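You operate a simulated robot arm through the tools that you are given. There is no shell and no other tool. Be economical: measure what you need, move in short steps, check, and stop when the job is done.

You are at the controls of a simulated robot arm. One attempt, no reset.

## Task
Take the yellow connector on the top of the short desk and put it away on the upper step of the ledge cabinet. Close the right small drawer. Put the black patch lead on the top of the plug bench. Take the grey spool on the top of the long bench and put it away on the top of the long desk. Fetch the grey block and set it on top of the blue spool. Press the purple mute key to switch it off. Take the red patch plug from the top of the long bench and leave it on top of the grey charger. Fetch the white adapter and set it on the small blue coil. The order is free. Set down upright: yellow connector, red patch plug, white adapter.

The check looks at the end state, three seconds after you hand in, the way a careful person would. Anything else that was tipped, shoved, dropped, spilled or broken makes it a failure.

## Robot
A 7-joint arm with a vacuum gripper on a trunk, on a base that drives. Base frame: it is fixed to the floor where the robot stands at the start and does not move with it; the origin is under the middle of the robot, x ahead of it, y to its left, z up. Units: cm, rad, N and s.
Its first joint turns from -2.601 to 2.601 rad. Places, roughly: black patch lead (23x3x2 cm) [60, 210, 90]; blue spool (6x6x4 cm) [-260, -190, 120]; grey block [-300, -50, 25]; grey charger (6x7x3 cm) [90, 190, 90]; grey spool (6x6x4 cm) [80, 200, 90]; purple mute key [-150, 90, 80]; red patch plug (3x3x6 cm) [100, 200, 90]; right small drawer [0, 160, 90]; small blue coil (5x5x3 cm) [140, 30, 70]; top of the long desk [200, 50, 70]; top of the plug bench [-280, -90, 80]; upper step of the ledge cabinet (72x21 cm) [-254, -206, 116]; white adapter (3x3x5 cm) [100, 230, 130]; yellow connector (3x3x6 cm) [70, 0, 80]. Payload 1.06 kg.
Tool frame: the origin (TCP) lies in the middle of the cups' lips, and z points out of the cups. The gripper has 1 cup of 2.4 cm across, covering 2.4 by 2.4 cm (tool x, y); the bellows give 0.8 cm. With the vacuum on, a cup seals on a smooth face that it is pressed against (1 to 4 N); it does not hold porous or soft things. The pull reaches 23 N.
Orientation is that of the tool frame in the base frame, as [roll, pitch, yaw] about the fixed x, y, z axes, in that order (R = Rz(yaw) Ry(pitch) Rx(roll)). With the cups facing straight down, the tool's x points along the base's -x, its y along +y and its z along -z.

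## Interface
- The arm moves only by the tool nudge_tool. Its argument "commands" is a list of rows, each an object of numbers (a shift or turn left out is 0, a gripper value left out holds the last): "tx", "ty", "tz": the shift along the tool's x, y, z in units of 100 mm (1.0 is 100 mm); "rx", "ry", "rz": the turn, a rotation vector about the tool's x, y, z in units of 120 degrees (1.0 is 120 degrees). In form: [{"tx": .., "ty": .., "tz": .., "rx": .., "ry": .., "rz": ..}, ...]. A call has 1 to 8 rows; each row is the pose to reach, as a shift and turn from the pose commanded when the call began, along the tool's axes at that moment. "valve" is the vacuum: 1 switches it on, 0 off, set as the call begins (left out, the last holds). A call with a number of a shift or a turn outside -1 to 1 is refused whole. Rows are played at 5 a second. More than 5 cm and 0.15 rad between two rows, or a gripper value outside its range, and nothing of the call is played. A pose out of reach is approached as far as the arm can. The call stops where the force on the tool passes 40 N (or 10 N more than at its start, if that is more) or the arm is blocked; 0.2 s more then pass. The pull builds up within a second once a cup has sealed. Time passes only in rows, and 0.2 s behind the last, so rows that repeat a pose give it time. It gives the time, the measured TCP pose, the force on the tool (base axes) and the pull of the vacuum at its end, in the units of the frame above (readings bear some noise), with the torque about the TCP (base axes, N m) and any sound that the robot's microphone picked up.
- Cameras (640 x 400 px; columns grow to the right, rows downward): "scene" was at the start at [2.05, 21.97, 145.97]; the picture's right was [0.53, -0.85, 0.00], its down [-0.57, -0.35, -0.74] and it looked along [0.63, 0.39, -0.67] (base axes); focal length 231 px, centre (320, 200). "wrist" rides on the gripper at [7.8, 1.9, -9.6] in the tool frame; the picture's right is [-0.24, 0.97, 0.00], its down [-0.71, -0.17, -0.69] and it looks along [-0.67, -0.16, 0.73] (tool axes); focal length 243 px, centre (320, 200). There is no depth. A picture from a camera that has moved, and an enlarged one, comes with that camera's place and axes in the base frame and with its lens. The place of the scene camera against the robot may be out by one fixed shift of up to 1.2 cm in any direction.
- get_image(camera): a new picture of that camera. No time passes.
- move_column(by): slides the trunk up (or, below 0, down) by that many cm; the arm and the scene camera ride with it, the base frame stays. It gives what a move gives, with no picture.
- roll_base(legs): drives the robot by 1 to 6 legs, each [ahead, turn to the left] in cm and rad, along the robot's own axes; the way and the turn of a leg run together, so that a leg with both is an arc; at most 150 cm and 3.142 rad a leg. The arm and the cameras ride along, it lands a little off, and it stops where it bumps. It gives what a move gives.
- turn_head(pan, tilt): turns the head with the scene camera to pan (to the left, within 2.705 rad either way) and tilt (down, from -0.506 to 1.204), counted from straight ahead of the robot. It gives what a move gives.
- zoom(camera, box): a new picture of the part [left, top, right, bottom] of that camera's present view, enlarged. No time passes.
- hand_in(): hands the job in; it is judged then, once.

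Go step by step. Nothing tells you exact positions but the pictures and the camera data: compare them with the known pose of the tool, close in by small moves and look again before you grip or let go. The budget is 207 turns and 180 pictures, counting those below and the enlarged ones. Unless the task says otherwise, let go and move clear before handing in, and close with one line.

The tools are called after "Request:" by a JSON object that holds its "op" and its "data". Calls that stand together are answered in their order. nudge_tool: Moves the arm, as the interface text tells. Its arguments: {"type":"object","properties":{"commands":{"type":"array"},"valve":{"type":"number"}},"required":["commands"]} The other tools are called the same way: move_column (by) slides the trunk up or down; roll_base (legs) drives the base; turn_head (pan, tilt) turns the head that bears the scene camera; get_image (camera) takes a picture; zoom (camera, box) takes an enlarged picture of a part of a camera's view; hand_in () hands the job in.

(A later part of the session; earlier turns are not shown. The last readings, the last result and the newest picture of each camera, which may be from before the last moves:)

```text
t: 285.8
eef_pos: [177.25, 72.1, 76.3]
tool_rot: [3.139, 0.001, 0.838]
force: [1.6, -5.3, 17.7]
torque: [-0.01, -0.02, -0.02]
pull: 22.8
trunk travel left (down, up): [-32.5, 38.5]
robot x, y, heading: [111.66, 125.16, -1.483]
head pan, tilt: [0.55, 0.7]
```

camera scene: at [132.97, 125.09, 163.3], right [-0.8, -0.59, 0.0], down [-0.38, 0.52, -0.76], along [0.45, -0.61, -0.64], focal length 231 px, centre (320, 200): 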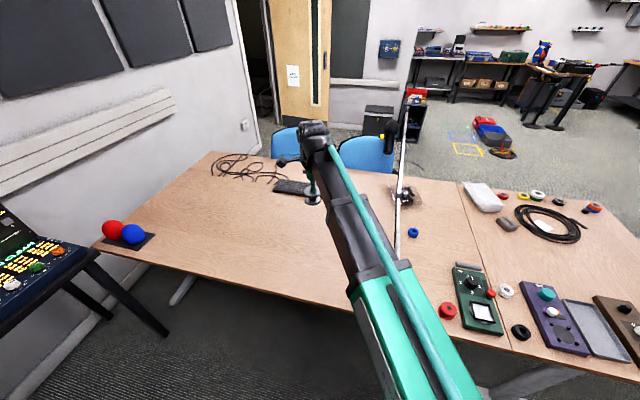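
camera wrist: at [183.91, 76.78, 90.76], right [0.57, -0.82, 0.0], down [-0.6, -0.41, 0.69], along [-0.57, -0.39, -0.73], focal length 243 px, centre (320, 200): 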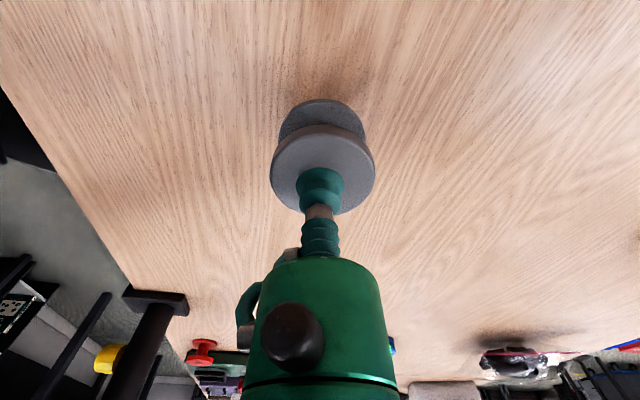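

Firm contact. I release, rise and raise the trunk.

Request:
{"op": "nudge_tool", "data": {"commands": [{"tz": -0.03}, {"tz": -0.05}, {"tz": -0.05}, {"tz": -0.06}, {"tz": -0.07}], "valve": 0}}

Request:
{"op": "nudge_tool", "data": {"commands": [{"tz": -0.1}, {"tz": -0.4}, {"tz": -0.8}, {"tz": -1.0}]}}

Request:
{"op": "get_image", "data": {"camera": "wrist"}}

Request:
{"op": "move_column", "data": {"by": 38}}

```text
t: 287.0
eef_pos: [177.26, 72.19, 76.79]
tool_rot: [-3.14, 0.003, 0.839]
force: [0.5, 0.4, 1.5]
torque: [-0.03, -0.05, -0.02]
pull: 0.0
trunk travel left (down, up): [-32.5, 38.5]
robot x, y, heading: [112.5, 125.43, -1.487]
head pan, tilt: [0.55, 0.7]
```

```text
t: 288.0
eef_pos: [177.26, 72.26, 86.97]
tool_rot: [3.141, 0.001, 0.838]
force: [-0.5, -0.9, 0.0]
torque: [0.02, 0.0, 0.0]
pull: 0.0
trunk travel left (down, up): [-32.5, 38.5]
robot x, y, heading: [111.96, 125.35, -1.481]
head pan, tilt: [0.55, 0.7]
```

```text
83 pictures are left
camera wrist: at [183.9, 76.82, 96.32], right [0.57, -0.82, 0.0], down [-0.6, -0.41, 0.69], along [-0.57, -0.39, -0.73], focal length 243 px, centre (320, 200)
```

wrist: 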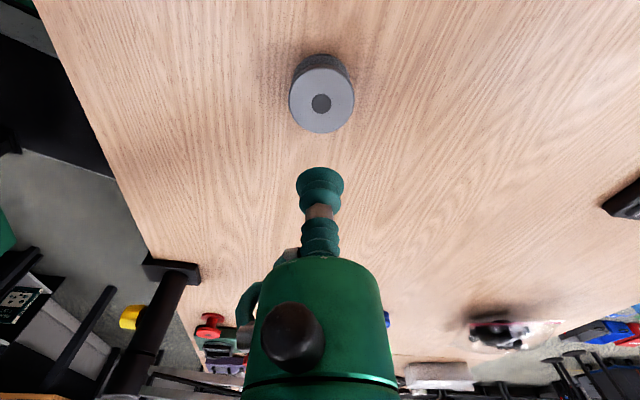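

```text
t: 291.6
eef_pos: [177.32, 72.24, 124.84]
tool_rot: [-3.141, 0.001, 0.838]
force: [-0.1, -0.5, -0.1]
torque: [-0.02, -0.02, 0.02]
pull: 0.1
trunk travel left (down, up): [-70.5, 0.5]
robot x, y, heading: [111.78, 125.45, -1.481]
head pan, tilt: [0.55, 0.7]
```

The spool stands on the long desk. Next the white adapter on the shelf: I retract and drive closer to the shelf.

Request:
{"op": "nudge_tool", "data": {"commands": [{"ty": -0.4}, {"ty": -0.8}, {"ty": -1.0}]}}

Request:
{"op": "nudge_tool", "data": {"commands": [{"ty": -0.3, "tz": -0.2}, {"ty": -0.6, "tz": -0.5}]}}

Request:
{"op": "roll_base", "data": {"legs": [[0, 2.314], [38, 0], [0, 0.355]]}}

Request:
{"op": "get_image", "data": {"camera": "wrist"}}

Request:
{"op": "turn_head", "data": {"pan": 0.8, "tilt": 0.4}}

Request:
{"op": "get_image", "data": {"camera": "scene"}}

```text
t: 292.4
eef_pos: [169.77, 79.01, 124.9]
tool_rot: [3.141, 0.001, 0.839]
force: [0.1, 0.1, 0.6]
torque: [-0.02, -0.03, -0.03]
pull: 0.0
trunk travel left (down, up): [-70.5, 0.5]
robot x, y, heading: [111.54, 125.29, -1.488]
head pan, tilt: [0.55, 0.7]
```

```text
t: 293.0
eef_pos: [165.33, 83.24, 129.95]
tool_rot: [-3.141, 0.002, 0.839]
force: [0.1, 0.9, -0.3]
torque: [0.02, -0.01, -0.02]
pull: 0.1
trunk travel left (down, up): [-70.5, 0.5]
robot x, y, heading: [111.6, 125.36, -1.485]
head pan, tilt: [0.55, 0.7]
```

```text
t: 302.0
eef_pos: [108.23, 214.97, 129.8]
tool_rot: [-3.141, 0.001, -2.77]
force: [0.4, -0.2, 0.5]
torque: [0.04, -0.02, -0.01]
pull: 0.0
trunk travel left (down, up): [-70.5, 0.5]
robot x, y, heading: [137.4, 153.09, 1.189]
head pan, tilt: [0.55, 0.7]
```

```text
82 pictures are left
camera wrist: at [100.17, 213.89, 139.31], right [-0.13, 0.99, 0.0], down [0.72, 0.1, 0.69], along [0.68, 0.09, -0.73], focal length 243 px, centre (320, 200)
```

wrist: 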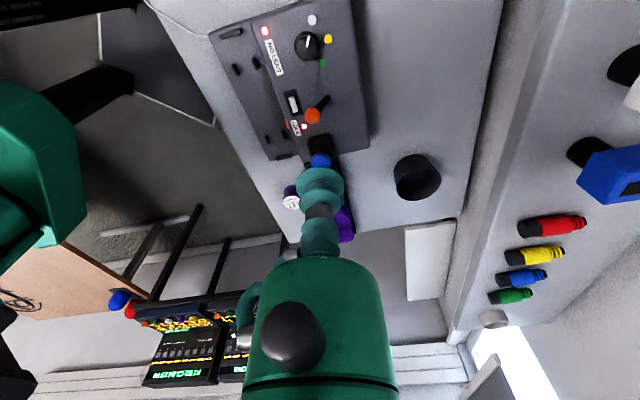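

```text
t: 302.8
eef_pos: [108.18, 215.06, 129.82]
tool_rot: [3.14, 0.0, -2.769]
force: [-0.1, 0.8, -0.6]
torque: [0.02, -0.03, 0.03]
pull: 0.0
trunk travel left (down, up): [-70.5, 0.5]
robot x, y, heading: [137.26, 153.0, 1.195]
head pan, tilt: [0.799, 0.4]
```

```text
81 pictures are left
camera scene: at [115.22, 164.25, 166.98], right [0.91, 0.41, 0.0], down [0.16, -0.36, -0.92], along [-0.38, 0.84, -0.39], focal length 231 px, centre (320, 200)
```

scene: 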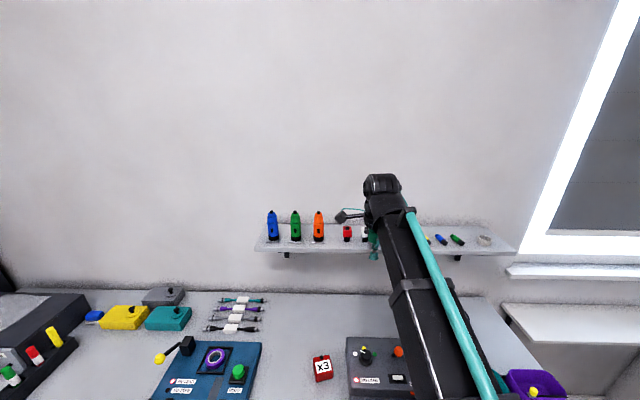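

The adapters are just outside the wrist view to the right. I extend 10 cm outward and look again.

Request:
{"op": "nudge_tool", "data": {"commands": [{"ty": 0.4}, {"ty": 0.8}, {"ty": 1.0}]}}

Request:
{"op": "get_image", "data": {"camera": "wrist"}}

```text
t: 303.6
eef_pos: [104.54, 224.39, 129.87]
tool_rot: [3.141, 0.002, -2.77]
force: [-0.6, 0.0, -0.7]
torque: [-0.02, 0.01, 0.0]
pull: 0.2
trunk travel left (down, up): [-70.5, 0.5]
robot x, y, heading: [137.22, 153.19, 1.192]
head pan, tilt: [0.799, 0.4]
```

```text
80 pictures are left
camera wrist: at [96.5, 223.32, 139.26], right [-0.13, 0.99, 0.0], down [0.72, 0.1, 0.69], along [0.68, 0.09, -0.73], focal length 243 px, centre (320, 200)
```

wrist: 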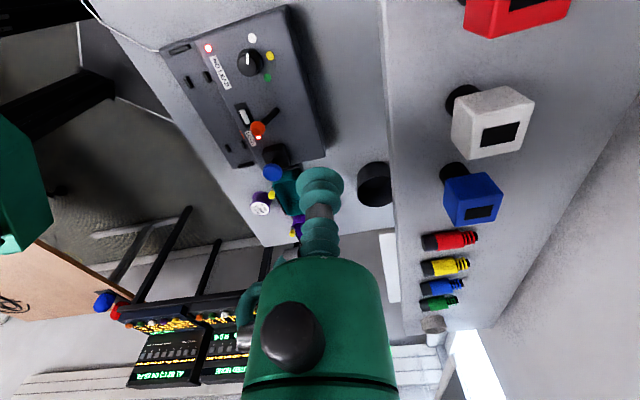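

White adapter top centre is at (102.0, 234.8, 126). I move over it in two steps and check.

Request:
{"op": "nudge_tool", "data": {"commands": [{"tx": -0.06, "ty": 0.4}, {"tx": -0.12, "ty": 0.8}]}}

Request:
{"op": "zoom", "data": {"camera": "wrist", "box": [240, 0, 560, 200]}}

```text
t: 304.2
eef_pos: [102.64, 232.33, 129.76]
tool_rot: [3.141, 0.002, -2.769]
force: [0.2, -0.6, 0.2]
torque: [0.01, -0.02, -0.01]
pull: 0.0
trunk travel left (down, up): [-70.5, 0.5]
robot x, y, heading: [137.2, 153.29, 1.196]
head pan, tilt: [0.799, 0.4]
```

```text
2.00 times, centred on (400, 100) of wrist
camera zoom: at [94.67, 231.15, 139.29], right [-0.13, 0.99, 0.0], down [0.72, 0.1, 0.69], along [0.68, 0.09, -0.73], focal length 485 px, centre (160, 400)
```

zoom: 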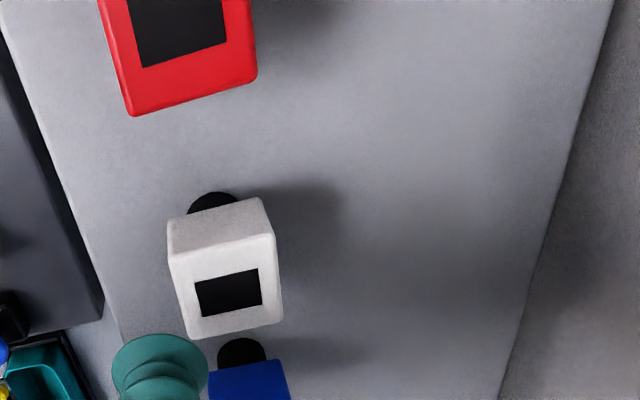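

Refined: (101.9, 234.2, ~126.5). I centre and descend with vacuum on.

Request:
{"op": "nudge_tool", "data": {"commands": [{"tx": 0.0, "ty": 0.195}, {"tx": 0.0, "ty": 0.195, "tz": 0.22}, {"tx": 0.0, "ty": 0.195, "tz": 0.3}, {"tx": 0.0, "ty": 0.195, "tz": 0.34}, {"tx": 0.0, "ty": 0.195, "tz": 0.34}], "valve": 1}}

Request:
{"op": "get_image", "data": {"camera": "wrist"}}

```text
t: 305.4
eef_pos: [102.13, 234.01, 126.65]
tool_rot: [3.138, 0.002, -2.771]
force: [-0.4, 2.9, 17.8]
torque: [0.07, 0.04, 0.0]
pull: 23.0
trunk travel left (down, up): [-70.5, 0.5]
robot x, y, heading: [137.05, 153.07, 1.189]
head pan, tilt: [0.799, 0.4]
```

```text
78 pictures are left
camera wrist: at [94.13, 232.84, 136.07], right [-0.13, 0.99, 0.0], down [0.72, 0.1, 0.69], along [0.68, 0.09, -0.73], focal length 243 px, centre (320, 200)
```

wrist: 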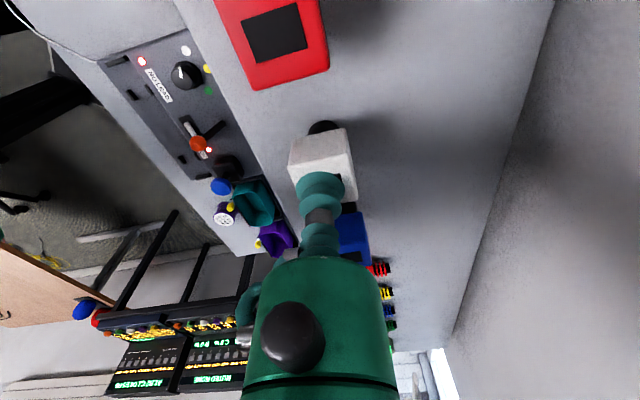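

Sealed on the white adapter. I lift and retract from the shelf.

Request:
{"op": "nudge_tool", "data": {"commands": [{"tz": -0.1}, {"tz": -0.3}, {"tz": -0.5}]}}

Request:
{"op": "nudge_tool", "data": {"commands": [{"ty": -0.4}, {"ty": -0.8}, {"ty": -1.0}]}}

Request:
{"op": "nudge_tool", "data": {"commands": [{"ty": -0.4}, {"ty": -0.8}, {"ty": -1.0}]}}

Request:
{"op": "get_image", "data": {"camera": "wrist"}}

```text
t: 306.2
eef_pos: [102.23, 233.88, 131.41]
tool_rot: [-3.141, 0.001, -2.768]
force: [0.2, 0.7, -1.2]
torque: [0.0, 0.0, 0.0]
pull: 23.0
trunk travel left (down, up): [-70.5, 0.5]
robot x, y, heading: [136.91, 153.59, 1.192]
head pan, tilt: [0.799, 0.4]
```

```text
t: 307.0
eef_pos: [105.8, 224.71, 131.51]
tool_rot: [3.141, 0.001, -2.771]
force: [0.7, 0.2, 0.5]
torque: [0.02, 0.03, 0.02]
pull: 22.4
trunk travel left (down, up): [-70.5, 0.5]
robot x, y, heading: [137.13, 153.0, 1.19]
head pan, tilt: [0.799, 0.4]
```

```text
t: 307.8
eef_pos: [109.35, 215.38, 131.58]
tool_rot: [3.14, 0.002, -2.769]
force: [-0.5, -0.4, -0.5]
torque: [0.02, 0.02, 0.0]
pull: 23.0
trunk travel left (down, up): [-70.5, 0.5]
robot x, y, heading: [137.09, 153.38, 1.191]
head pan, tilt: [0.799, 0.4]
```

```text
77 pictures are left
camera wrist: at [101.33, 214.23, 140.93], right [-0.13, 0.99, 0.0], down [0.72, 0.1, 0.69], along [0.68, 0.09, -0.73], focal length 243 px, centre (320, 200)
```

wrist: 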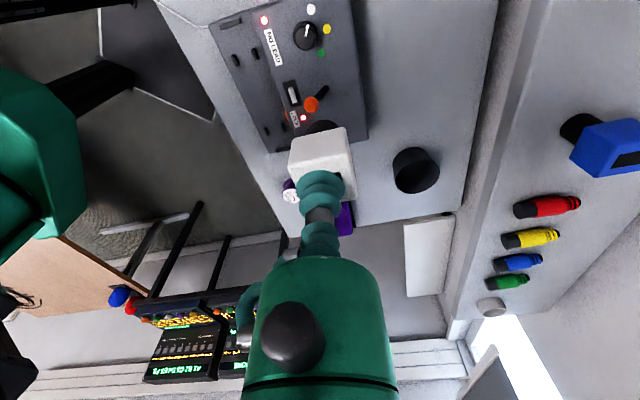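

Adapter held. I back away to the short-desk side of the mic boom and swing the arm round the clear side.

Request:
{"op": "roll_base", "data": {"legs": [[0, -0.375], [-69, 0]]}}

Request:
{"op": "roll_base", "data": {"legs": [[0, 1.9]]}}

Request:
{"op": "roll_base", "data": {"legs": [[0, 1.8]]}}

Request:
{"op": "get_image", "data": {"camera": "wrist"}}

Request:
{"op": "turn_head", "data": {"pan": 0.7, "tilt": 0.6}}

Request:
{"op": "get_image", "data": {"camera": "scene"}}

```text
t: 312.7
eef_pos: [87.16, 171.12, 131.49]
tool_rot: [-3.141, 0.001, 3.139]
force: [-0.5, -0.3, -1.2]
torque: [0.0, 0.0, 0.02]
pull: 22.4
trunk travel left (down, up): [-70.5, 0.5]
robot x, y, heading: [90.17, 103.47, 0.814]
head pan, tilt: [0.799, 0.4]
```

```text
t: 317.7
eef_pos: [27.29, 76.81, 131.37]
tool_rot: [3.141, 0.001, -1.22]
force: [0.1, -1.2, -1.0]
torque: [-0.01, 0.01, 0.01]
pull: 23.1
trunk travel left (down, up): [-70.5, 0.5]
robot x, y, heading: [90.65, 103.38, 2.739]
head pan, tilt: [0.799, 0.4]
```

```text
t: 322.5
eef_pos: [131.22, 48.79, 131.56]
tool_rot: [-3.141, 0.001, 0.601]
force: [-0.3, 0.3, -0.1]
torque: [0.02, -0.01, 0.0]
pull: 23.0
trunk travel left (down, up): [-70.5, 0.5]
robot x, y, heading: [90.12, 103.08, -1.725]
head pan, tilt: [0.799, 0.4]
```

```text
76 pictures are left
camera wrist: at [138.65, 51.62, 140.92], right [0.36, -0.93, 0.0], down [-0.68, -0.26, 0.69], along [-0.64, -0.24, -0.73], focal length 243 px, centre (320, 200)
```

wrist: 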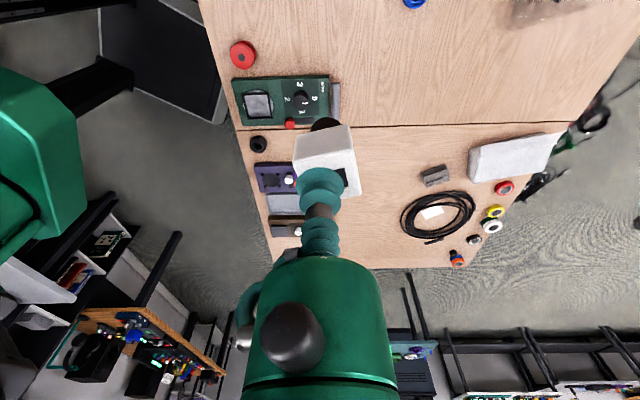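

```text
t: 323.2
eef_pos: [131.19, 48.78, 131.47]
tool_rot: [-3.14, 0.002, 0.601]
force: [-0.8, -0.1, 0.3]
torque: [-0.01, 0.02, -0.01]
pull: 23.0
trunk travel left (down, up): [-70.5, 0.5]
robot x, y, heading: [89.78, 103.51, -1.718]
head pan, tilt: [0.7, 0.6]
```

```text
75 pictures are left
camera scene: at [111.69, 98.06, 165.17], right [-0.85, -0.52, 0.0], down [-0.29, 0.48, -0.83], along [0.43, -0.7, -0.56], focal length 231 px, centre (320, 200)
```

scene: 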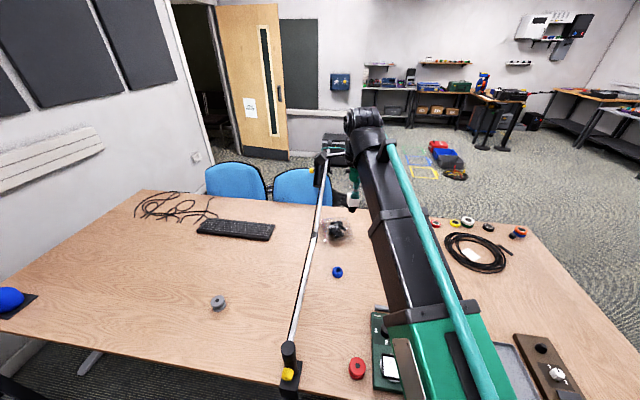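

The boom runs from (138, 72, 92) to (165, 13, 117); the coil at about (142, 33) is 12 cm beside it. I turn the tool so its camera faces away from the boom, then move out over the coil.

Request:
{"op": "nudge_tool", "data": {"commands": [{"rz": -0.067}, {"rz": -0.134}, {"rz": -0.201}, {"rz": -0.268}, {"rz": -0.335}, {"rz": -0.402}, {"rz": -0.469}, {"rz": -0.536}]}}

Request:
{"op": "nudge_tool", "data": {"commands": [{"rz": -0.067}, {"rz": -0.134}]}}

Request:
{"op": "get_image", "data": {"camera": "wrist"}}

```text
t: 325.1
eef_pos: [131.28, 48.62, 131.5]
tool_rot: [-3.141, 0.001, 1.727]
force: [0.4, 0.4, -0.8]
torque: [-0.04, -0.03, -0.02]
pull: 22.6
trunk travel left (down, up): [-70.5, 0.5]
robot x, y, heading: [89.84, 103.06, -1.724]
head pan, tilt: [0.7, 0.6]
```

```text
t: 325.6
eef_pos: [131.18, 48.76, 131.41]
tool_rot: [-3.141, 0.0, 2.004]
force: [0.7, -0.1, -0.6]
torque: [-0.02, -0.01, 0.02]
pull: 23.2
trunk travel left (down, up): [-70.5, 0.5]
robot x, y, heading: [89.8, 103.05, -1.722]
head pan, tilt: [0.7, 0.6]
```

```text
74 pictures are left
camera wrist: at [129.53, 56.64, 140.9], right [0.98, 0.2, 0.0], down [0.14, -0.71, 0.69], along [0.13, -0.67, -0.73], focal length 243 px, centre (320, 200)
```

wrist: 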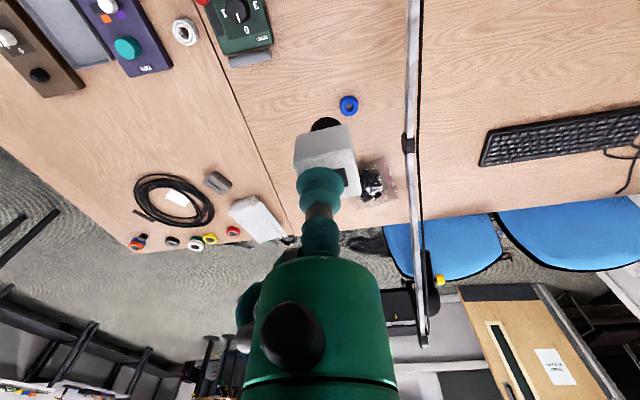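

Coil seen at (142.0, 32.7). I move out over it and lower the trunk.

Request:
{"op": "nudge_tool", "data": {"commands": [{"tx": -0.4, "ty": 0.06}, {"tx": -0.8, "ty": 0.12}, {"tx": -0.95, "ty": 0.16}]}}

Request:
{"op": "nudge_tool", "data": {"commands": [{"tx": -0.4, "ty": 0.06}, {"tx": -0.8, "ty": 0.12}, {"tx": -0.95, "ty": 0.16}]}}

Request:
{"op": "move_column", "data": {"by": -34}}

Request:
{"op": "get_image", "data": {"camera": "wrist"}}

Request:
{"op": "get_image", "data": {"camera": "scene"}}

```text
t: 326.4
eef_pos: [136.52, 40.82, 131.56]
tool_rot: [-3.14, 0.0, 2.004]
force: [-1.1, -0.1, -0.5]
torque: [0.0, 0.01, 0.02]
pull: 22.9
trunk travel left (down, up): [-70.5, 0.5]
robot x, y, heading: [89.97, 102.99, -1.719]
head pan, tilt: [0.7, 0.6]
```

```text
t: 327.2
eef_pos: [141.94, 32.9, 131.65]
tool_rot: [-3.138, 0.0, 2.004]
force: [0.1, -0.4, -0.6]
torque: [0.02, -0.01, 0.02]
pull: 22.6
trunk travel left (down, up): [-70.5, 0.5]
robot x, y, heading: [90.09, 103.06, -1.717]
head pan, tilt: [0.7, 0.6]
```

```text
t: 330.6
eef_pos: [142.01, 32.88, 97.46]
tool_rot: [-3.14, 0.0, 2.004]
force: [0.3, 1.2, -0.4]
torque: [0.0, -0.03, 0.02]
pull: 22.8
trunk travel left (down, up): [-36.5, 34.5]
robot x, y, heading: [90.29, 103.42, -1.718]
head pan, tilt: [0.7, 0.6]
```

```text
73 pictures are left
camera wrist: at [140.36, 40.74, 106.99], right [0.98, 0.19, 0.0], down [0.14, -0.71, 0.69], along [0.13, -0.67, -0.73], focal length 243 px, centre (320, 200)
```

wrist: 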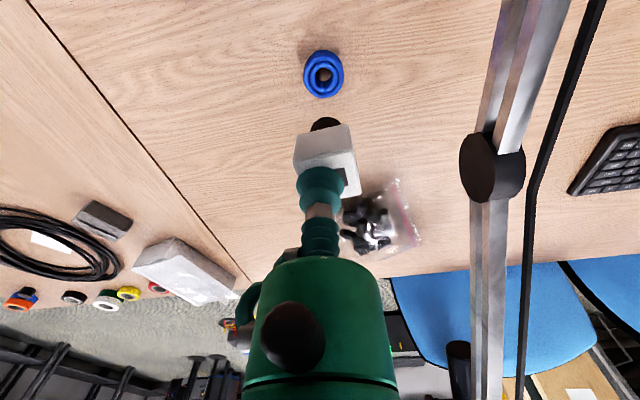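

```text
72 pictures are left
camera scene: at [111.68, 98.06, 131.17], right [-0.85, -0.52, 0.0], down [-0.29, 0.48, -0.83], along [0.43, -0.7, -0.56], focal length 231 px, centre (320, 200)
```

scene: 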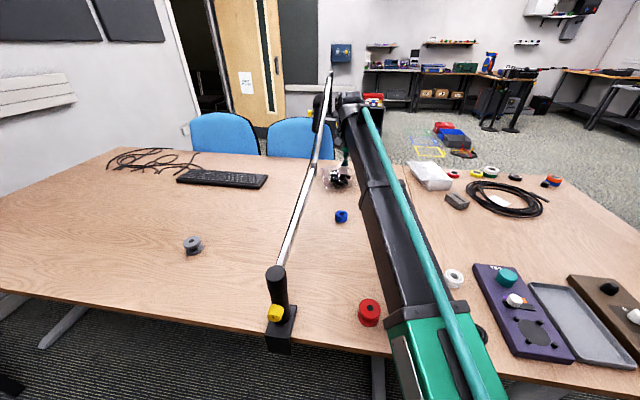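

I zoom on the coil and the adapter's foot.

Request:
{"op": "zoom", "data": {"camera": "wrist", "box": [270, 30, 370, 130]}}

Request:
{"op": "zoom", "data": {"camera": "scene", "box": [310, 130, 370, 230]}}

```text
4.00 times, centred on (320, 80) of wrist
camera zoom: at [140.36, 40.74, 106.99], right [0.98, 0.19, 0.0], down [0.14, -0.71, 0.69], along [0.13, -0.67, -0.73], focal length 970 px, centre (320, 680)
```

zoom: 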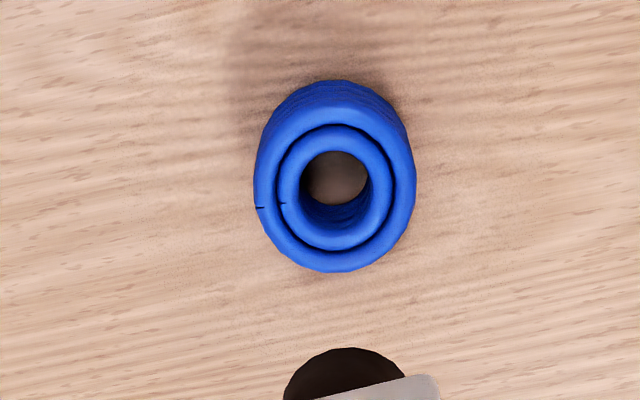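

```text
4.00 times, centred on (340, 180) of scene
camera zoom: at [111.68, 98.06, 131.17], right [-0.85, -0.52, 0.0], down [-0.29, 0.48, -0.83], along [0.43, -0.7, -0.56], focal length 925 px, centre (240, 280)
```

zoom: 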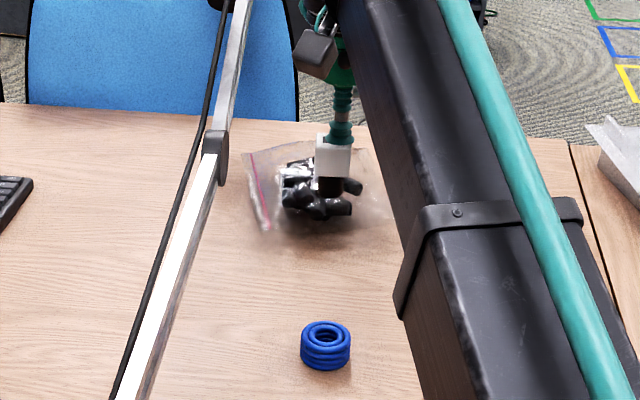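

The coil's centre is (142.5, 31.9). The adapter sits ~0.4 cm off the cup axis, so I aim the TCP at (142.2, 31.6) and lower to just above.

Request:
{"op": "nudge_tool", "data": {"commands": [{"tx": -0.125, "ty": -0.036, "tz": 0.3}, {"tx": -0.125, "ty": -0.036, "tz": 0.7}, {"tx": -0.125, "ty": -0.036, "tz": 1.0}]}}

Request:
{"op": "nudge_tool", "data": {"commands": [{"tz": 0.3}, {"tz": 0.4}, {"tz": 0.4}]}}

Request:
{"op": "zoom", "data": {"camera": "wrist", "box": [220, 50, 420, 200]}}

Request:
{"op": "zoom", "data": {"camera": "scene", "box": [310, 180, 370, 230]}}

```text
t: 331.4
eef_pos: [142.04, 31.45, 87.48]
tool_rot: [-3.14, 0.0, 2.004]
force: [-0.3, -0.3, -0.8]
torque: [0.0, -0.02, -0.05]
pull: 22.3
trunk travel left (down, up): [-36.5, 34.5]
robot x, y, heading: [89.94, 103.14, -1.717]
head pan, tilt: [0.7, 0.6]
```

```text
t: 332.2
eef_pos: [142.08, 31.62, 83.49]
tool_rot: [-3.14, -0.001, 2.004]
force: [-0.2, -0.9, 0.1]
torque: [0.0, -0.01, 0.02]
pull: 23.4
trunk travel left (down, up): [-36.5, 34.5]
robot x, y, heading: [90.48, 103.1, -1.719]
head pan, tilt: [0.7, 0.6]
```

```text
2.67 times, centred on (320, 125) of wrist
camera zoom: at [140.55, 39.45, 92.94], right [0.98, 0.19, 0.0], down [0.14, -0.71, 0.69], along [0.13, -0.67, -0.73], focal length 647 px, centre (320, 400)
```

zoom: 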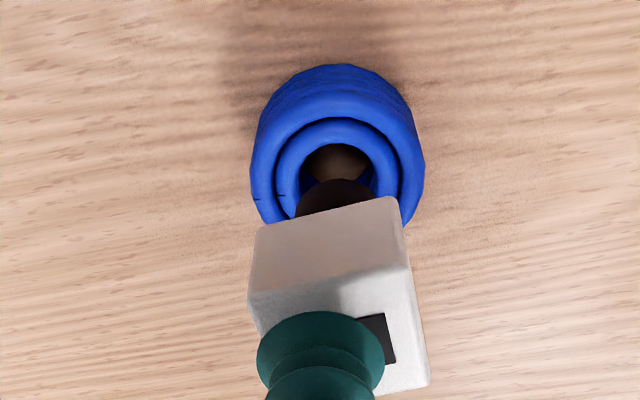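

```text
8.00 times, centred on (340, 205) of scene
camera zoom: at [111.69, 98.05, 131.16], right [-0.85, -0.52, 0.0], down [-0.3, 0.48, -0.83], along [0.43, -0.7, -0.56], focal length 1850 px, centre (160, 160)
```

zoom: 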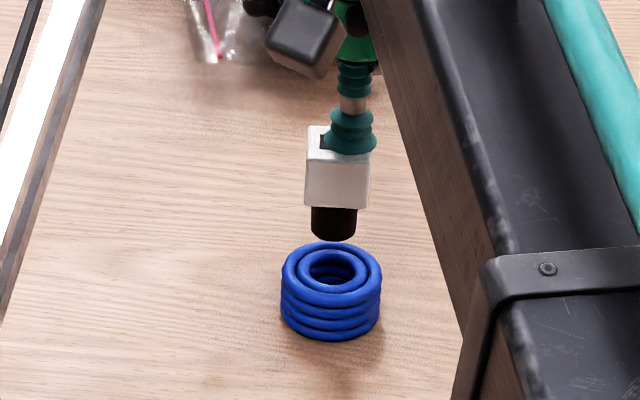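

Horizontally good; I shift 0.4 cm further out and lower towards the coil.

Request:
{"op": "nudge_tool", "data": {"commands": [{"tx": -0.042, "ty": 0.0}, {"tx": -0.042, "ty": 0.0, "tz": 0.12}, {"tx": -0.042, "ty": 0.0, "tz": 0.17}, {"tx": -0.042, "ty": 0.0, "tz": 0.17}]}}

Request:
{"op": "zoom", "data": {"camera": "wrist", "box": [220, 50, 420, 200]}}

Request:
{"op": "zoom", "data": {"camera": "scene", "box": [310, 180, 370, 230]}}

```text
t: 333.2
eef_pos: [142.27, 31.16, 81.71]
tool_rot: [-3.14, 0.0, 2.005]
force: [0.1, 0.8, 0.2]
torque: [-0.03, 0.01, -0.02]
pull: 22.7
trunk travel left (down, up): [-36.5, 34.5]
robot x, y, heading: [90.04, 103.39, -1.722]
head pan, tilt: [0.7, 0.6]
```

```text
2.67 times, centred on (320, 125) of wrist
camera zoom: at [140.74, 39.05, 91.27], right [0.98, 0.19, 0.0], down [0.14, -0.71, 0.69], along [0.13, -0.67, -0.73], focal length 647 px, centre (320, 400)
```

zoom: 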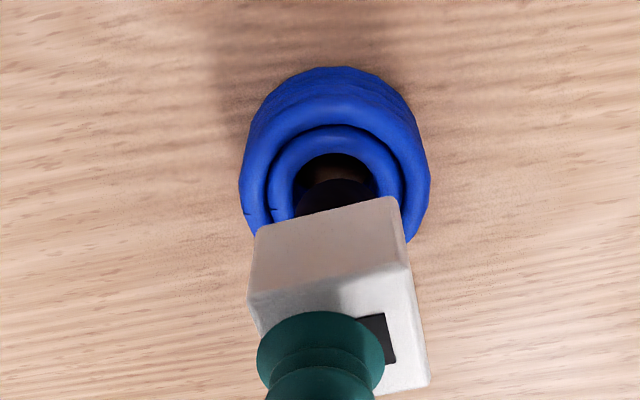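

```text
8.00 times, centred on (340, 205) of scene
camera zoom: at [111.68, 98.05, 131.17], right [-0.85, -0.52, 0.0], down [-0.29, 0.48, -0.83], along [0.43, -0.7, -0.56], focal length 1850 px, centre (160, 160)
```

zoom: 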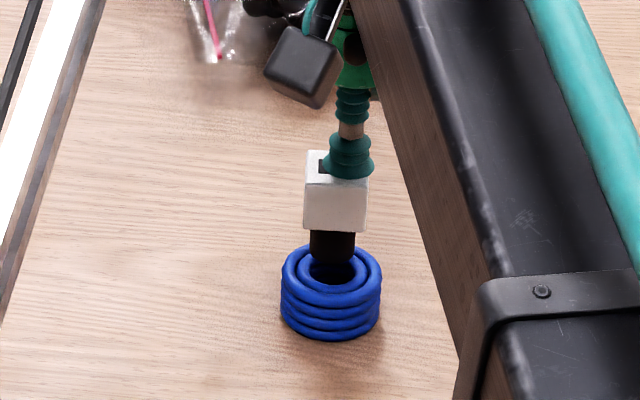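

Base and coil are concentric within ~1–2 mm. I lower until contact.

Request:
{"op": "nudge_tool", "data": {"commands": [{"tz": 0.04}, {"tz": 0.06}, {"tz": 0.06}]}}

Request:
{"op": "nudge_tool", "data": {"commands": [{"tz": 0.02}, {"tz": 0.04}, {"tz": 0.04}]}}

```text
t: 334.0
eef_pos: [142.37, 31.0, 81.27]
tool_rot: [-3.139, 0.0, 2.002]
force: [-0.6, 0.8, -0.3]
torque: [0.0, -0.05, 0.02]
pull: 22.4
trunk travel left (down, up): [-36.5, 34.5]
robot x, y, heading: [89.79, 103.41, -1.716]
head pan, tilt: [0.7, 0.6]
```

```text
t: 334.8
eef_pos: [142.21, 31.14, 80.9]
tool_rot: [-3.14, -0.001, 2.004]
force: [-0.1, -0.5, -0.2]
torque: [0.03, 0.01, 0.02]
pull: 23.0
trunk travel left (down, up): [-36.5, 34.5]
robot x, y, heading: [90.04, 103.14, -1.722]
head pan, tilt: [0.7, 0.6]
```

Request:
{"op": "nudge_tool", "data": {"commands": [{"tz": 0.02}, {"tz": 0.04}, {"tz": 0.04}]}}

Request:
{"op": "zoom", "data": {"camera": "scene", "box": [310, 180, 370, 230]}}

```text
t: 335.6
eef_pos: [142.19, 31.11, 80.68]
tool_rot: [-3.139, 0.001, 2.005]
force: [1.0, -1.7, 16.2]
torque: [-0.02, -0.08, 0.0]
pull: 22.4
trunk travel left (down, up): [-36.5, 34.5]
robot x, y, heading: [90.34, 102.83, -1.719]
head pan, tilt: [0.7, 0.6]
```

```text
8.00 times, centred on (340, 205) of scene
camera zoom: at [111.58, 98.17, 131.21], right [-0.85, -0.52, 0.0], down [-0.29, 0.48, -0.83], along [0.43, -0.7, -0.56], focal length 1850 px, centre (160, 160)
```

zoom: 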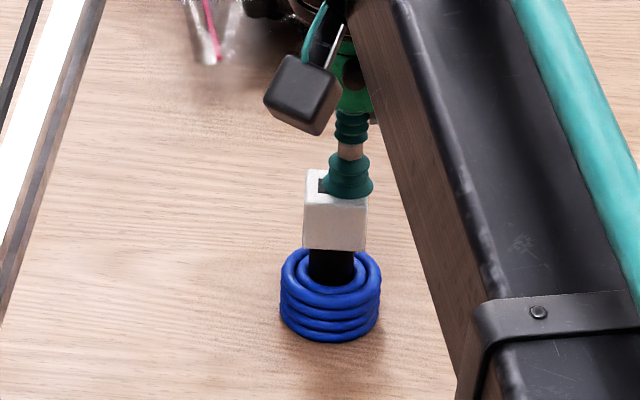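

Contact on the coil, well centred. I release gently and rise.

Request:
{"op": "nudge_tool", "data": {"commands": [{"tz": -0.02}, {"tz": -0.02}, {"tz": -0.03}, {"tz": -0.03}, {"tz": -0.04}, {"tz": -0.04}], "valve": 0}}

Request:
{"op": "nudge_tool", "data": {"commands": [{"tz": -0.05}, {"tz": -0.15}, {"tz": -0.5}, {"tz": -1.0}]}}

Request:
{"op": "zoom", "data": {"camera": "scene", "box": [310, 180, 370, 230]}}

Request:
{"op": "get_image", "data": {"camera": "wrist"}}

```text
t: 337.0
eef_pos: [142.39, 31.08, 80.81]
tool_rot: [-3.14, -0.001, 2.004]
force: [0.5, 0.2, 0.0]
torque: [0.0, 0.02, -0.01]
pull: 0.1
trunk travel left (down, up): [-36.5, 34.5]
robot x, y, heading: [89.87, 102.67, -1.724]
head pan, tilt: [0.7, 0.6]
```

```text
t: 338.0
eef_pos: [142.5, 31.3, 91.05]
tool_rot: [3.141, -0.001, 2.003]
force: [-0.2, -0.1, -0.5]
torque: [0.0, -0.01, 0.03]
pull: 0.1
trunk travel left (down, up): [-36.5, 34.5]
robot x, y, heading: [90.13, 103.42, -1.717]
head pan, tilt: [0.7, 0.6]
```

```text
8.00 times, centred on (340, 205) of scene
camera zoom: at [111.7, 98.04, 131.16], right [-0.85, -0.52, 0.0], down [-0.3, 0.48, -0.82], along [0.43, -0.7, -0.57], focal length 1850 px, centre (160, 160)
```

zoom: 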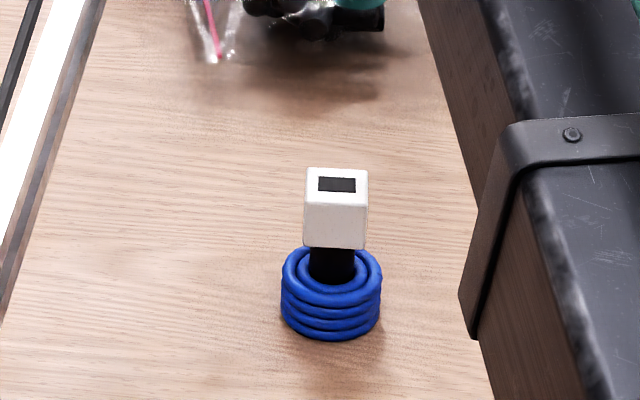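

```text
63 pictures are left
camera wrist: at [140.84, 39.06, 100.36], right [0.98, 0.19, 0.0], down [0.14, -0.71, 0.69], along [0.13, -0.67, -0.73], focal length 243 px, centre (320, 200)
```

wrist: 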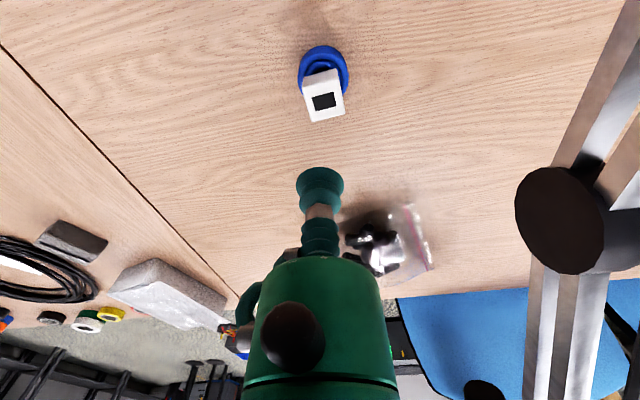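

The adapter stands upright on the coil. Last item: the black patch lead. I raise, retract and swing back to the bench on the clear side.

Request:
{"op": "move_column", "data": {"by": 34}}

Request:
{"op": "nudge_tool", "data": {"commands": [{"tx": 0.4, "ty": -0.08}, {"tx": 0.8, "ty": -0.16}, {"tx": 0.95, "ty": -0.18}]}}

Request:
{"op": "nudge_tool", "data": {"commands": [{"tx": 0.4, "ty": -0.08}, {"tx": 0.8, "ty": -0.16}]}}

Request:
{"op": "roll_base", "data": {"legs": [[0, -3.05], [27, 0], [0, -0.31]]}}

Request:
{"op": "get_image", "data": {"camera": "wrist"}}

Request:
{"op": "turn_head", "data": {"pan": 0.7, "tilt": 0.7}}

Request:
{"op": "get_image", "data": {"camera": "scene"}}

```text
t: 341.3
eef_pos: [142.49, 31.17, 124.91]
tool_rot: [3.141, 0.0, 2.003]
force: [1.2, -0.3, 1.1]
torque: [0.01, 0.01, 0.0]
pull: 0.0
trunk travel left (down, up): [-70.5, 0.5]
robot x, y, heading: [90.13, 102.91, -1.718]
head pan, tilt: [0.7, 0.6]
```

```text
t: 342.1
eef_pos: [136.57, 39.17, 124.99]
tool_rot: [-3.141, 0.0, 2.004]
force: [0.2, 0.0, 0.5]
torque: [-0.03, 0.0, -0.01]
pull: 0.0
trunk travel left (down, up): [-70.5, 0.5]
robot x, y, heading: [90.43, 103.03, -1.718]
head pan, tilt: [0.7, 0.6]
```

```text
t: 342.7
eef_pos: [131.84, 45.79, 125.04]
tool_rot: [-3.14, -0.001, 2.004]
force: [0.4, 0.4, -0.5]
torque: [0.01, -0.01, -0.01]
pull: 0.2
trunk travel left (down, up): [-70.5, 0.5]
robot x, y, heading: [90.06, 103.13, -1.723]
head pan, tilt: [0.7, 0.6]
```

```text
t: 352.7
eef_pos: [62.55, 195.19, 125.05]
tool_rot: [-3.139, 0.0, -1.348]
force: [-0.2, -0.9, 1.0]
torque: [-0.01, -0.01, 0.04]
pull: 0.0
trunk travel left (down, up): [-70.5, 0.5]
robot x, y, heading: [91.37, 130.09, 1.215]
head pan, tilt: [0.7, 0.6]
```

```text
62 pictures are left
camera wrist: at [62.42, 187.06, 134.51], right [-1.0, 0.01, 0.0], down [0.01, 0.73, 0.69], along [0.01, 0.69, -0.73], focal length 243 px, centre (320, 200)
```

wrist: 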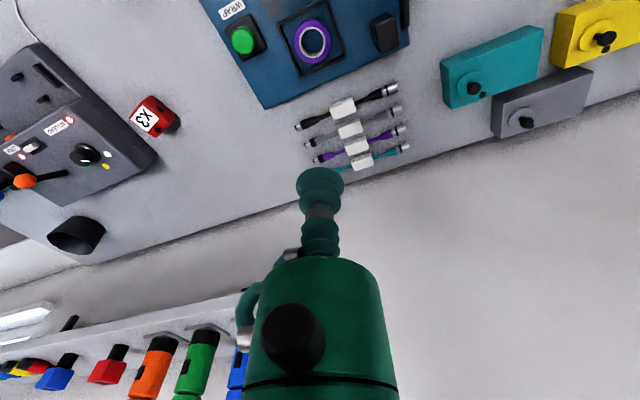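

```text
t: 353.4
eef_pos: [62.51, 195.07, 125.08]
tool_rot: [-3.141, 0.0, -1.346]
force: [-0.6, -1.6, 0.0]
torque: [0.03, 0.0, -0.01]
pull: 0.0
trunk travel left (down, up): [-70.5, 0.5]
robot x, y, heading: [91.96, 130.4, 1.214]
head pan, tilt: [0.7, 0.7]
```

```text
61 pictures are left
camera scene: at [70.63, 140.55, 164.31], right [0.94, 0.33, 0.0], down [0.21, -0.61, -0.77], along [-0.26, 0.72, -0.64], focal length 231 px, centre (320, 200)
```

scene: 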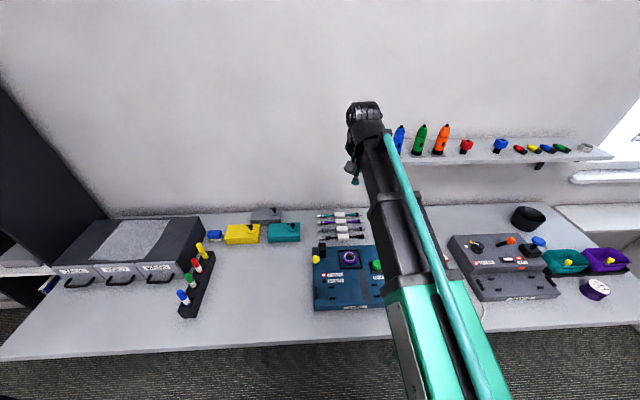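

The black lead's white block is near (58.2, 206.3). I lower the trunk and move over it.

Request:
{"op": "move_column", "data": {"by": -22}}

Request:
{"op": "nudge_tool", "data": {"commands": [{"tx": -0.4, "ty": 0.06}, {"tx": -0.8, "ty": 0.12}, {"tx": -0.95, "ty": 0.17}]}}

Request:
{"op": "zoom", "data": {"camera": "wrist", "box": [160, 0, 480, 200]}}

```text
t: 355.7
eef_pos: [62.53, 195.16, 103.05]
tool_rot: [-3.139, -0.001, -1.348]
force: [0.0, 0.9, -1.2]
torque: [0.0, -0.02, 0.0]
pull: 0.0
trunk travel left (down, up): [-48.5, 22.5]
robot x, y, heading: [91.27, 130.3, 1.212]
head pan, tilt: [0.7, 0.7]
```

```text
t: 356.5
eef_pos: [58.87, 204.17, 103.08]
tool_rot: [-3.139, 0.001, -1.348]
force: [0.0, 0.8, 0.4]
torque: [0.01, -0.03, 0.06]
pull: 0.0
trunk travel left (down, up): [-48.5, 22.5]
robot x, y, heading: [91.46, 129.91, 1.213]
head pan, tilt: [0.7, 0.7]
```

```text
2.00 times, centred on (320, 100) of wrist
camera zoom: at [58.59, 195.98, 112.5], right [-1.0, 0.01, 0.0], down [0.01, 0.73, 0.69], along [0.01, 0.69, -0.73], focal length 485 px, centre (320, 400)
```

zoom: 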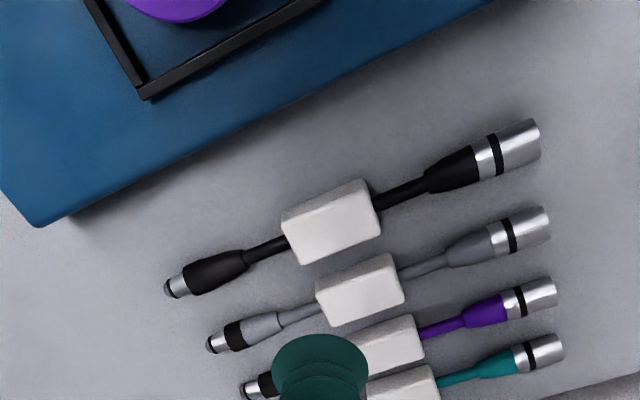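

White block centre ≈ (58.05, 207.25). I shift and descend.

Request:
{"op": "nudge_tool", "data": {"commands": [{"tx": -0.31, "ty": 0.01, "tz": 0.3}, {"tx": -0.31, "ty": 0.01, "tz": 0.7}, {"tx": -0.31, "ty": 0.01, "tz": 1.0}]}}

Request:
{"op": "zoom", "data": {"camera": "wrist", "box": [160, 50, 480, 250]}}

```text
t: 357.3
eef_pos: [57.99, 206.93, 92.86]
tool_rot: [-3.14, -0.001, -1.349]
force: [0.1, -0.2, -0.1]
torque: [0.0, -0.02, 0.0]
pull: 0.1
trunk travel left (down, up): [-48.5, 22.5]
robot x, y, heading: [91.82, 130.26, 1.213]
head pan, tilt: [0.7, 0.7]
```

```text
2.00 times, centred on (320, 150) of wrist
camera zoom: at [57.86, 198.9, 102.41], right [-1.0, 0.01, 0.0], down [0.01, 0.73, 0.69], along [0.01, 0.69, -0.73], focal length 485 px, centre (320, 300)
```

zoom: 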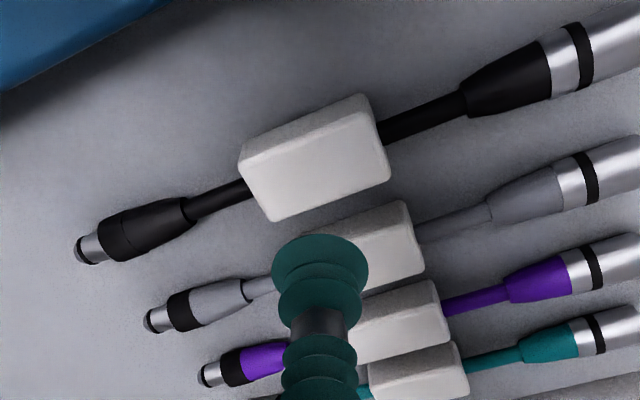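

Block top centre (57.95, 207.35, 86.9). I descend with vacuum on.

Request:
{"op": "nudge_tool", "data": {"commands": [{"tx": -0.042, "ty": -0.005, "tz": 0.3}, {"tx": -0.042, "ty": -0.005, "tz": 0.52}, {"tx": -0.042, "ty": -0.005, "tz": 0.6}, {"tx": -0.042, "ty": -0.005, "tz": 0.62}, {"tx": -0.042, "ty": -0.005, "tz": 0.62}], "valve": 1}}

Request:
{"op": "zoom", "data": {"camera": "wrist", "box": [160, 100, 480, 300]}}

```text
t: 358.5
eef_pos: [57.89, 207.43, 86.93]
tool_rot: [-3.14, 0.002, -1.347]
force: [-0.2, 2.0, 11.4]
torque: [0.0, 0.03, 0.02]
pull: 23.1
trunk travel left (down, up): [-48.5, 22.5]
robot x, y, heading: [91.29, 129.91, 1.212]
head pan, tilt: [0.7, 0.7]
```

```text
2.00 times, centred on (320, 200) of wrist
camera zoom: at [57.91, 199.32, 96.38], right [-1.0, 0.01, 0.0], down [0.01, 0.73, 0.69], along [0.01, 0.69, -0.73], focal length 485 px, centre (320, 200)
```

zoom: 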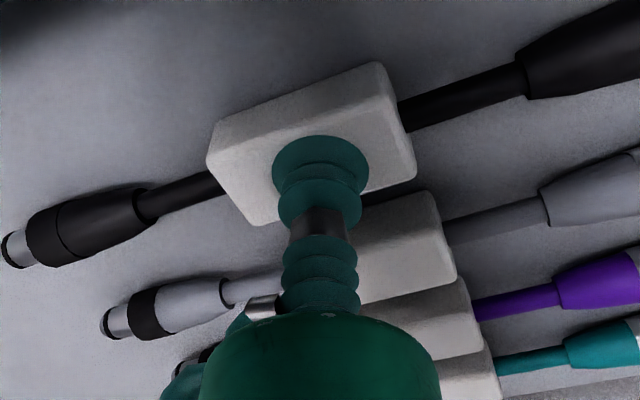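

Sealed on the lead. I lift straight up, retract and raise the trunk.

Request:
{"op": "nudge_tool", "data": {"commands": [{"tz": -0.1}, {"tz": -0.4}, {"tz": -0.8}, {"tz": -1.0}]}}

Request:
{"op": "move_column", "data": {"by": 22}}

Request:
{"op": "nudge_tool", "data": {"commands": [{"tx": 0.4, "ty": -0.06}, {"tx": 0.8, "ty": -0.12}, {"tx": 0.95, "ty": -0.17}]}}

Request:
{"op": "get_image", "data": {"camera": "wrist"}}

Request:
{"op": "get_image", "data": {"camera": "scene"}}

```text
t: 359.5
eef_pos: [57.84, 207.34, 96.74]
tool_rot: [-3.14, 0.0, -1.347]
force: [-0.6, -0.2, -1.1]
torque: [0.02, 0.02, 0.01]
pull: 22.8
trunk travel left (down, up): [-48.5, 22.5]
robot x, y, heading: [91.54, 129.97, 1.213]
head pan, tilt: [0.7, 0.7]
```

```text
t: 361.9
eef_pos: [57.98, 207.33, 118.83]
tool_rot: [-3.139, 0.0, -1.347]
force: [-0.3, -0.3, -0.9]
torque: [-0.05, -0.06, -0.02]
pull: 22.8
trunk travel left (down, up): [-70.5, 0.5]
robot x, y, heading: [91.56, 130.21, 1.21]
head pan, tilt: [0.7, 0.7]
```

```text
t: 362.7
eef_pos: [61.65, 198.4, 118.81]
tool_rot: [-3.139, 0.0, -1.349]
force: [0.3, -0.2, -0.4]
torque: [-0.01, 0.02, 0.02]
pull: 22.9
trunk travel left (down, up): [-70.5, 0.5]
robot x, y, heading: [91.4, 130.41, 1.208]
head pan, tilt: [0.7, 0.7]
```

```text
57 pictures are left
camera wrist: at [61.48, 190.35, 128.35], right [-1.0, 0.01, 0.0], down [0.01, 0.73, 0.69], along [0.01, 0.69, -0.73], focal length 243 px, centre (320, 200)
```

wrist: 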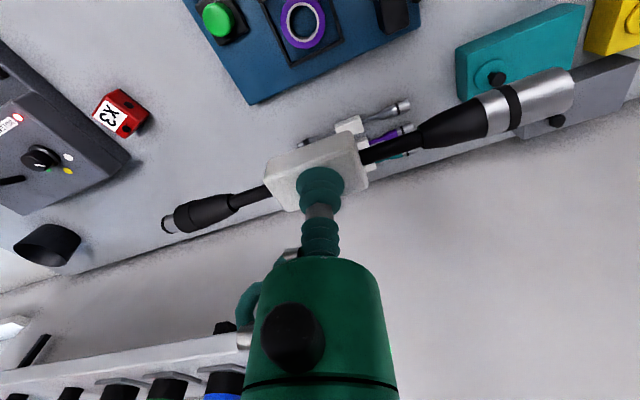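

```text
56 pictures are left
camera scene: at [70.64, 140.54, 164.3], right [0.94, 0.33, 0.0], down [0.21, -0.61, -0.76], along [-0.26, 0.72, -0.64], focal length 231 px, centre (320, 200)
```

scene: 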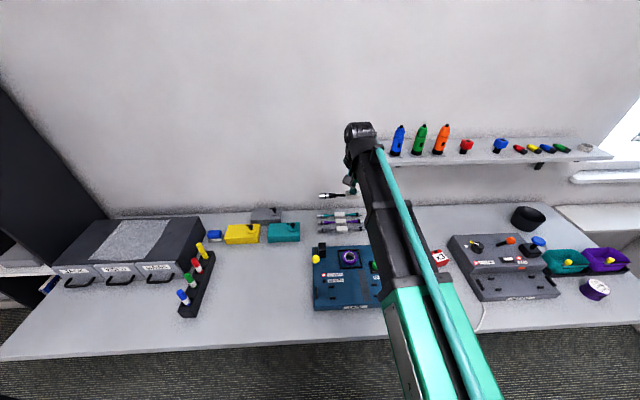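

The lead hangs level and secure. I drive with it to the plug bench in stages, checking the pull.

Request:
{"op": "roll_base", "data": {"legs": [[0, 2.53], [98, 0]]}}

Request:
{"op": "roll_base", "data": {"legs": [[0, -0.226], [65, 0]]}}

Request:
{"op": "roll_base", "data": {"legs": [[65, 0], [0, -0.041]]}}

Request:
{"op": "turn_head", "data": {"pan": 0.0, "tilt": 0.6}}

Request:
{"op": "get_image", "data": {"camera": "scene"}}

```text
t: 373.7
eef_pos: [-4.1, 2.5, 118.95]
tool_rot: [-3.141, -0.001, 1.181]
force: [-0.3, 0.3, -0.6]
torque: [-0.05, 0.03, 0.05]
pull: 23.3
trunk travel left (down, up): [-70.5, 0.5]
robot x, y, heading: [10.94, 75.29, -2.542]
head pan, tilt: [0.7, 0.7]
```

```text
t: 378.1
eef_pos: [-80.07, -15.94, 118.81]
tool_rot: [3.141, 0.001, 0.958]
force: [-1.1, -0.6, -0.9]
torque: [0.02, -0.01, 0.01]
pull: 22.6
trunk travel left (down, up): [-70.5, 0.5]
robot x, y, heading: [-49.45, 52.1, -2.767]
head pan, tilt: [0.7, 0.7]
```

```text
t: 382.1
eef_pos: [-144.0, -38.36, 118.88]
tool_rot: [-3.139, -0.001, 0.915]
force: [-1.0, 0.4, -0.4]
torque: [0.02, -0.02, 0.02]
pull: 22.7
trunk travel left (down, up): [-70.5, 0.5]
robot x, y, heading: [-110.21, 28.25, -2.813]
head pan, tilt: [0.7, 0.7]
```

```text
t: 383.2
eef_pos: [-143.87, -38.42, 118.95]
tool_rot: [-3.141, 0.0, 0.915]
force: [-0.4, 0.2, -0.4]
torque: [-0.01, -0.01, 0.03]
pull: 22.8
trunk travel left (down, up): [-70.5, 0.5]
robot x, y, heading: [-110.31, 28.09, -2.813]
head pan, tilt: [0.0, 0.6]
```

```text
55 pictures are left
camera scene: at [-109.41, 11.17, 165.16], right [-0.33, 0.95, 0.0], down [0.53, 0.18, -0.82], along [-0.78, -0.27, -0.57], focal length 231 px, centre (320, 200)
```

scene: 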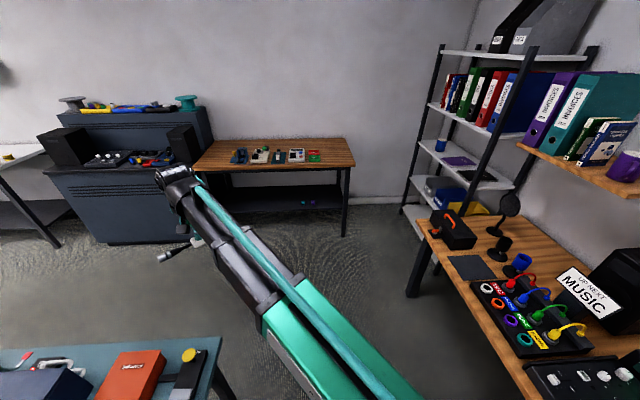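

The way is clear and the lead is held. I continue to the plug bench.

Request:
{"op": "roll_base", "data": {"legs": [[60, 0]]}}

Request:
{"op": "roll_base", "data": {"legs": [[57, 0], [0, -0.4]]}}

Request:
{"op": "get_image", "data": {"camera": "scene"}}

Request:
{"op": "get_image", "data": {"camera": "wrist"}}

```text
t: 386.6
eef_pos: [-200.75, -58.34, 118.77]
tool_rot: [3.141, 0.0, 0.92]
force: [-0.3, 0.0, -0.8]
torque: [-0.01, 0.01, 0.02]
pull: 23.0
trunk travel left (down, up): [-70.5, 0.5]
robot x, y, heading: [-167.1, 8.62, -2.805]
head pan, tilt: [0.0, 0.6]
```

```text
t: 391.1
eef_pos: [-277.98, -59.25, 118.94]
tool_rot: [-3.14, 0.001, 0.524]
force: [0.0, 0.5, -1.1]
torque: [0.03, -0.03, -0.01]
pull: 22.8
trunk travel left (down, up): [-70.5, 0.5]
robot x, y, heading: [-221.56, -10.86, 3.083]
head pan, tilt: [0.0, 0.6]
```

```text
54 pictures are left
camera scene: at [-227.39, -26.74, 165.17], right [0.06, 1.0, 0.0], down [0.56, -0.03, -0.82], along [-0.82, 0.05, -0.57], focal length 231 px, centre (320, 200)
```

scene: 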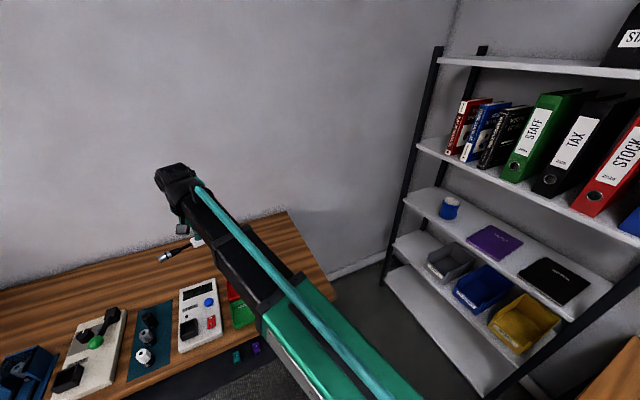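

```text
53 pictures are left
camera wrist: at [-270.22, -57.01, 128.33], right [0.28, -0.96, 0.0], down [-0.7, -0.21, 0.69], along [-0.66, -0.19, -0.73], focal length 243 px, centre (320, 200)
```

wrist: 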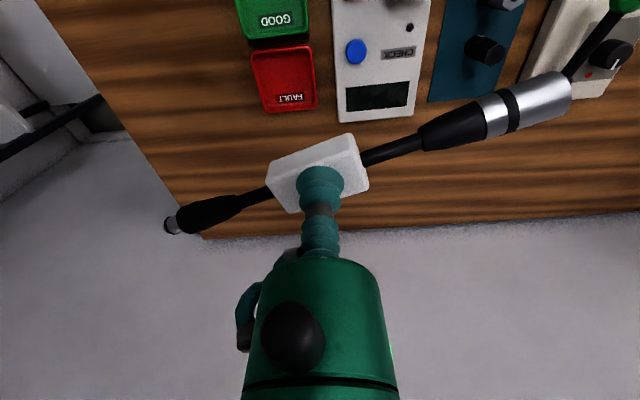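

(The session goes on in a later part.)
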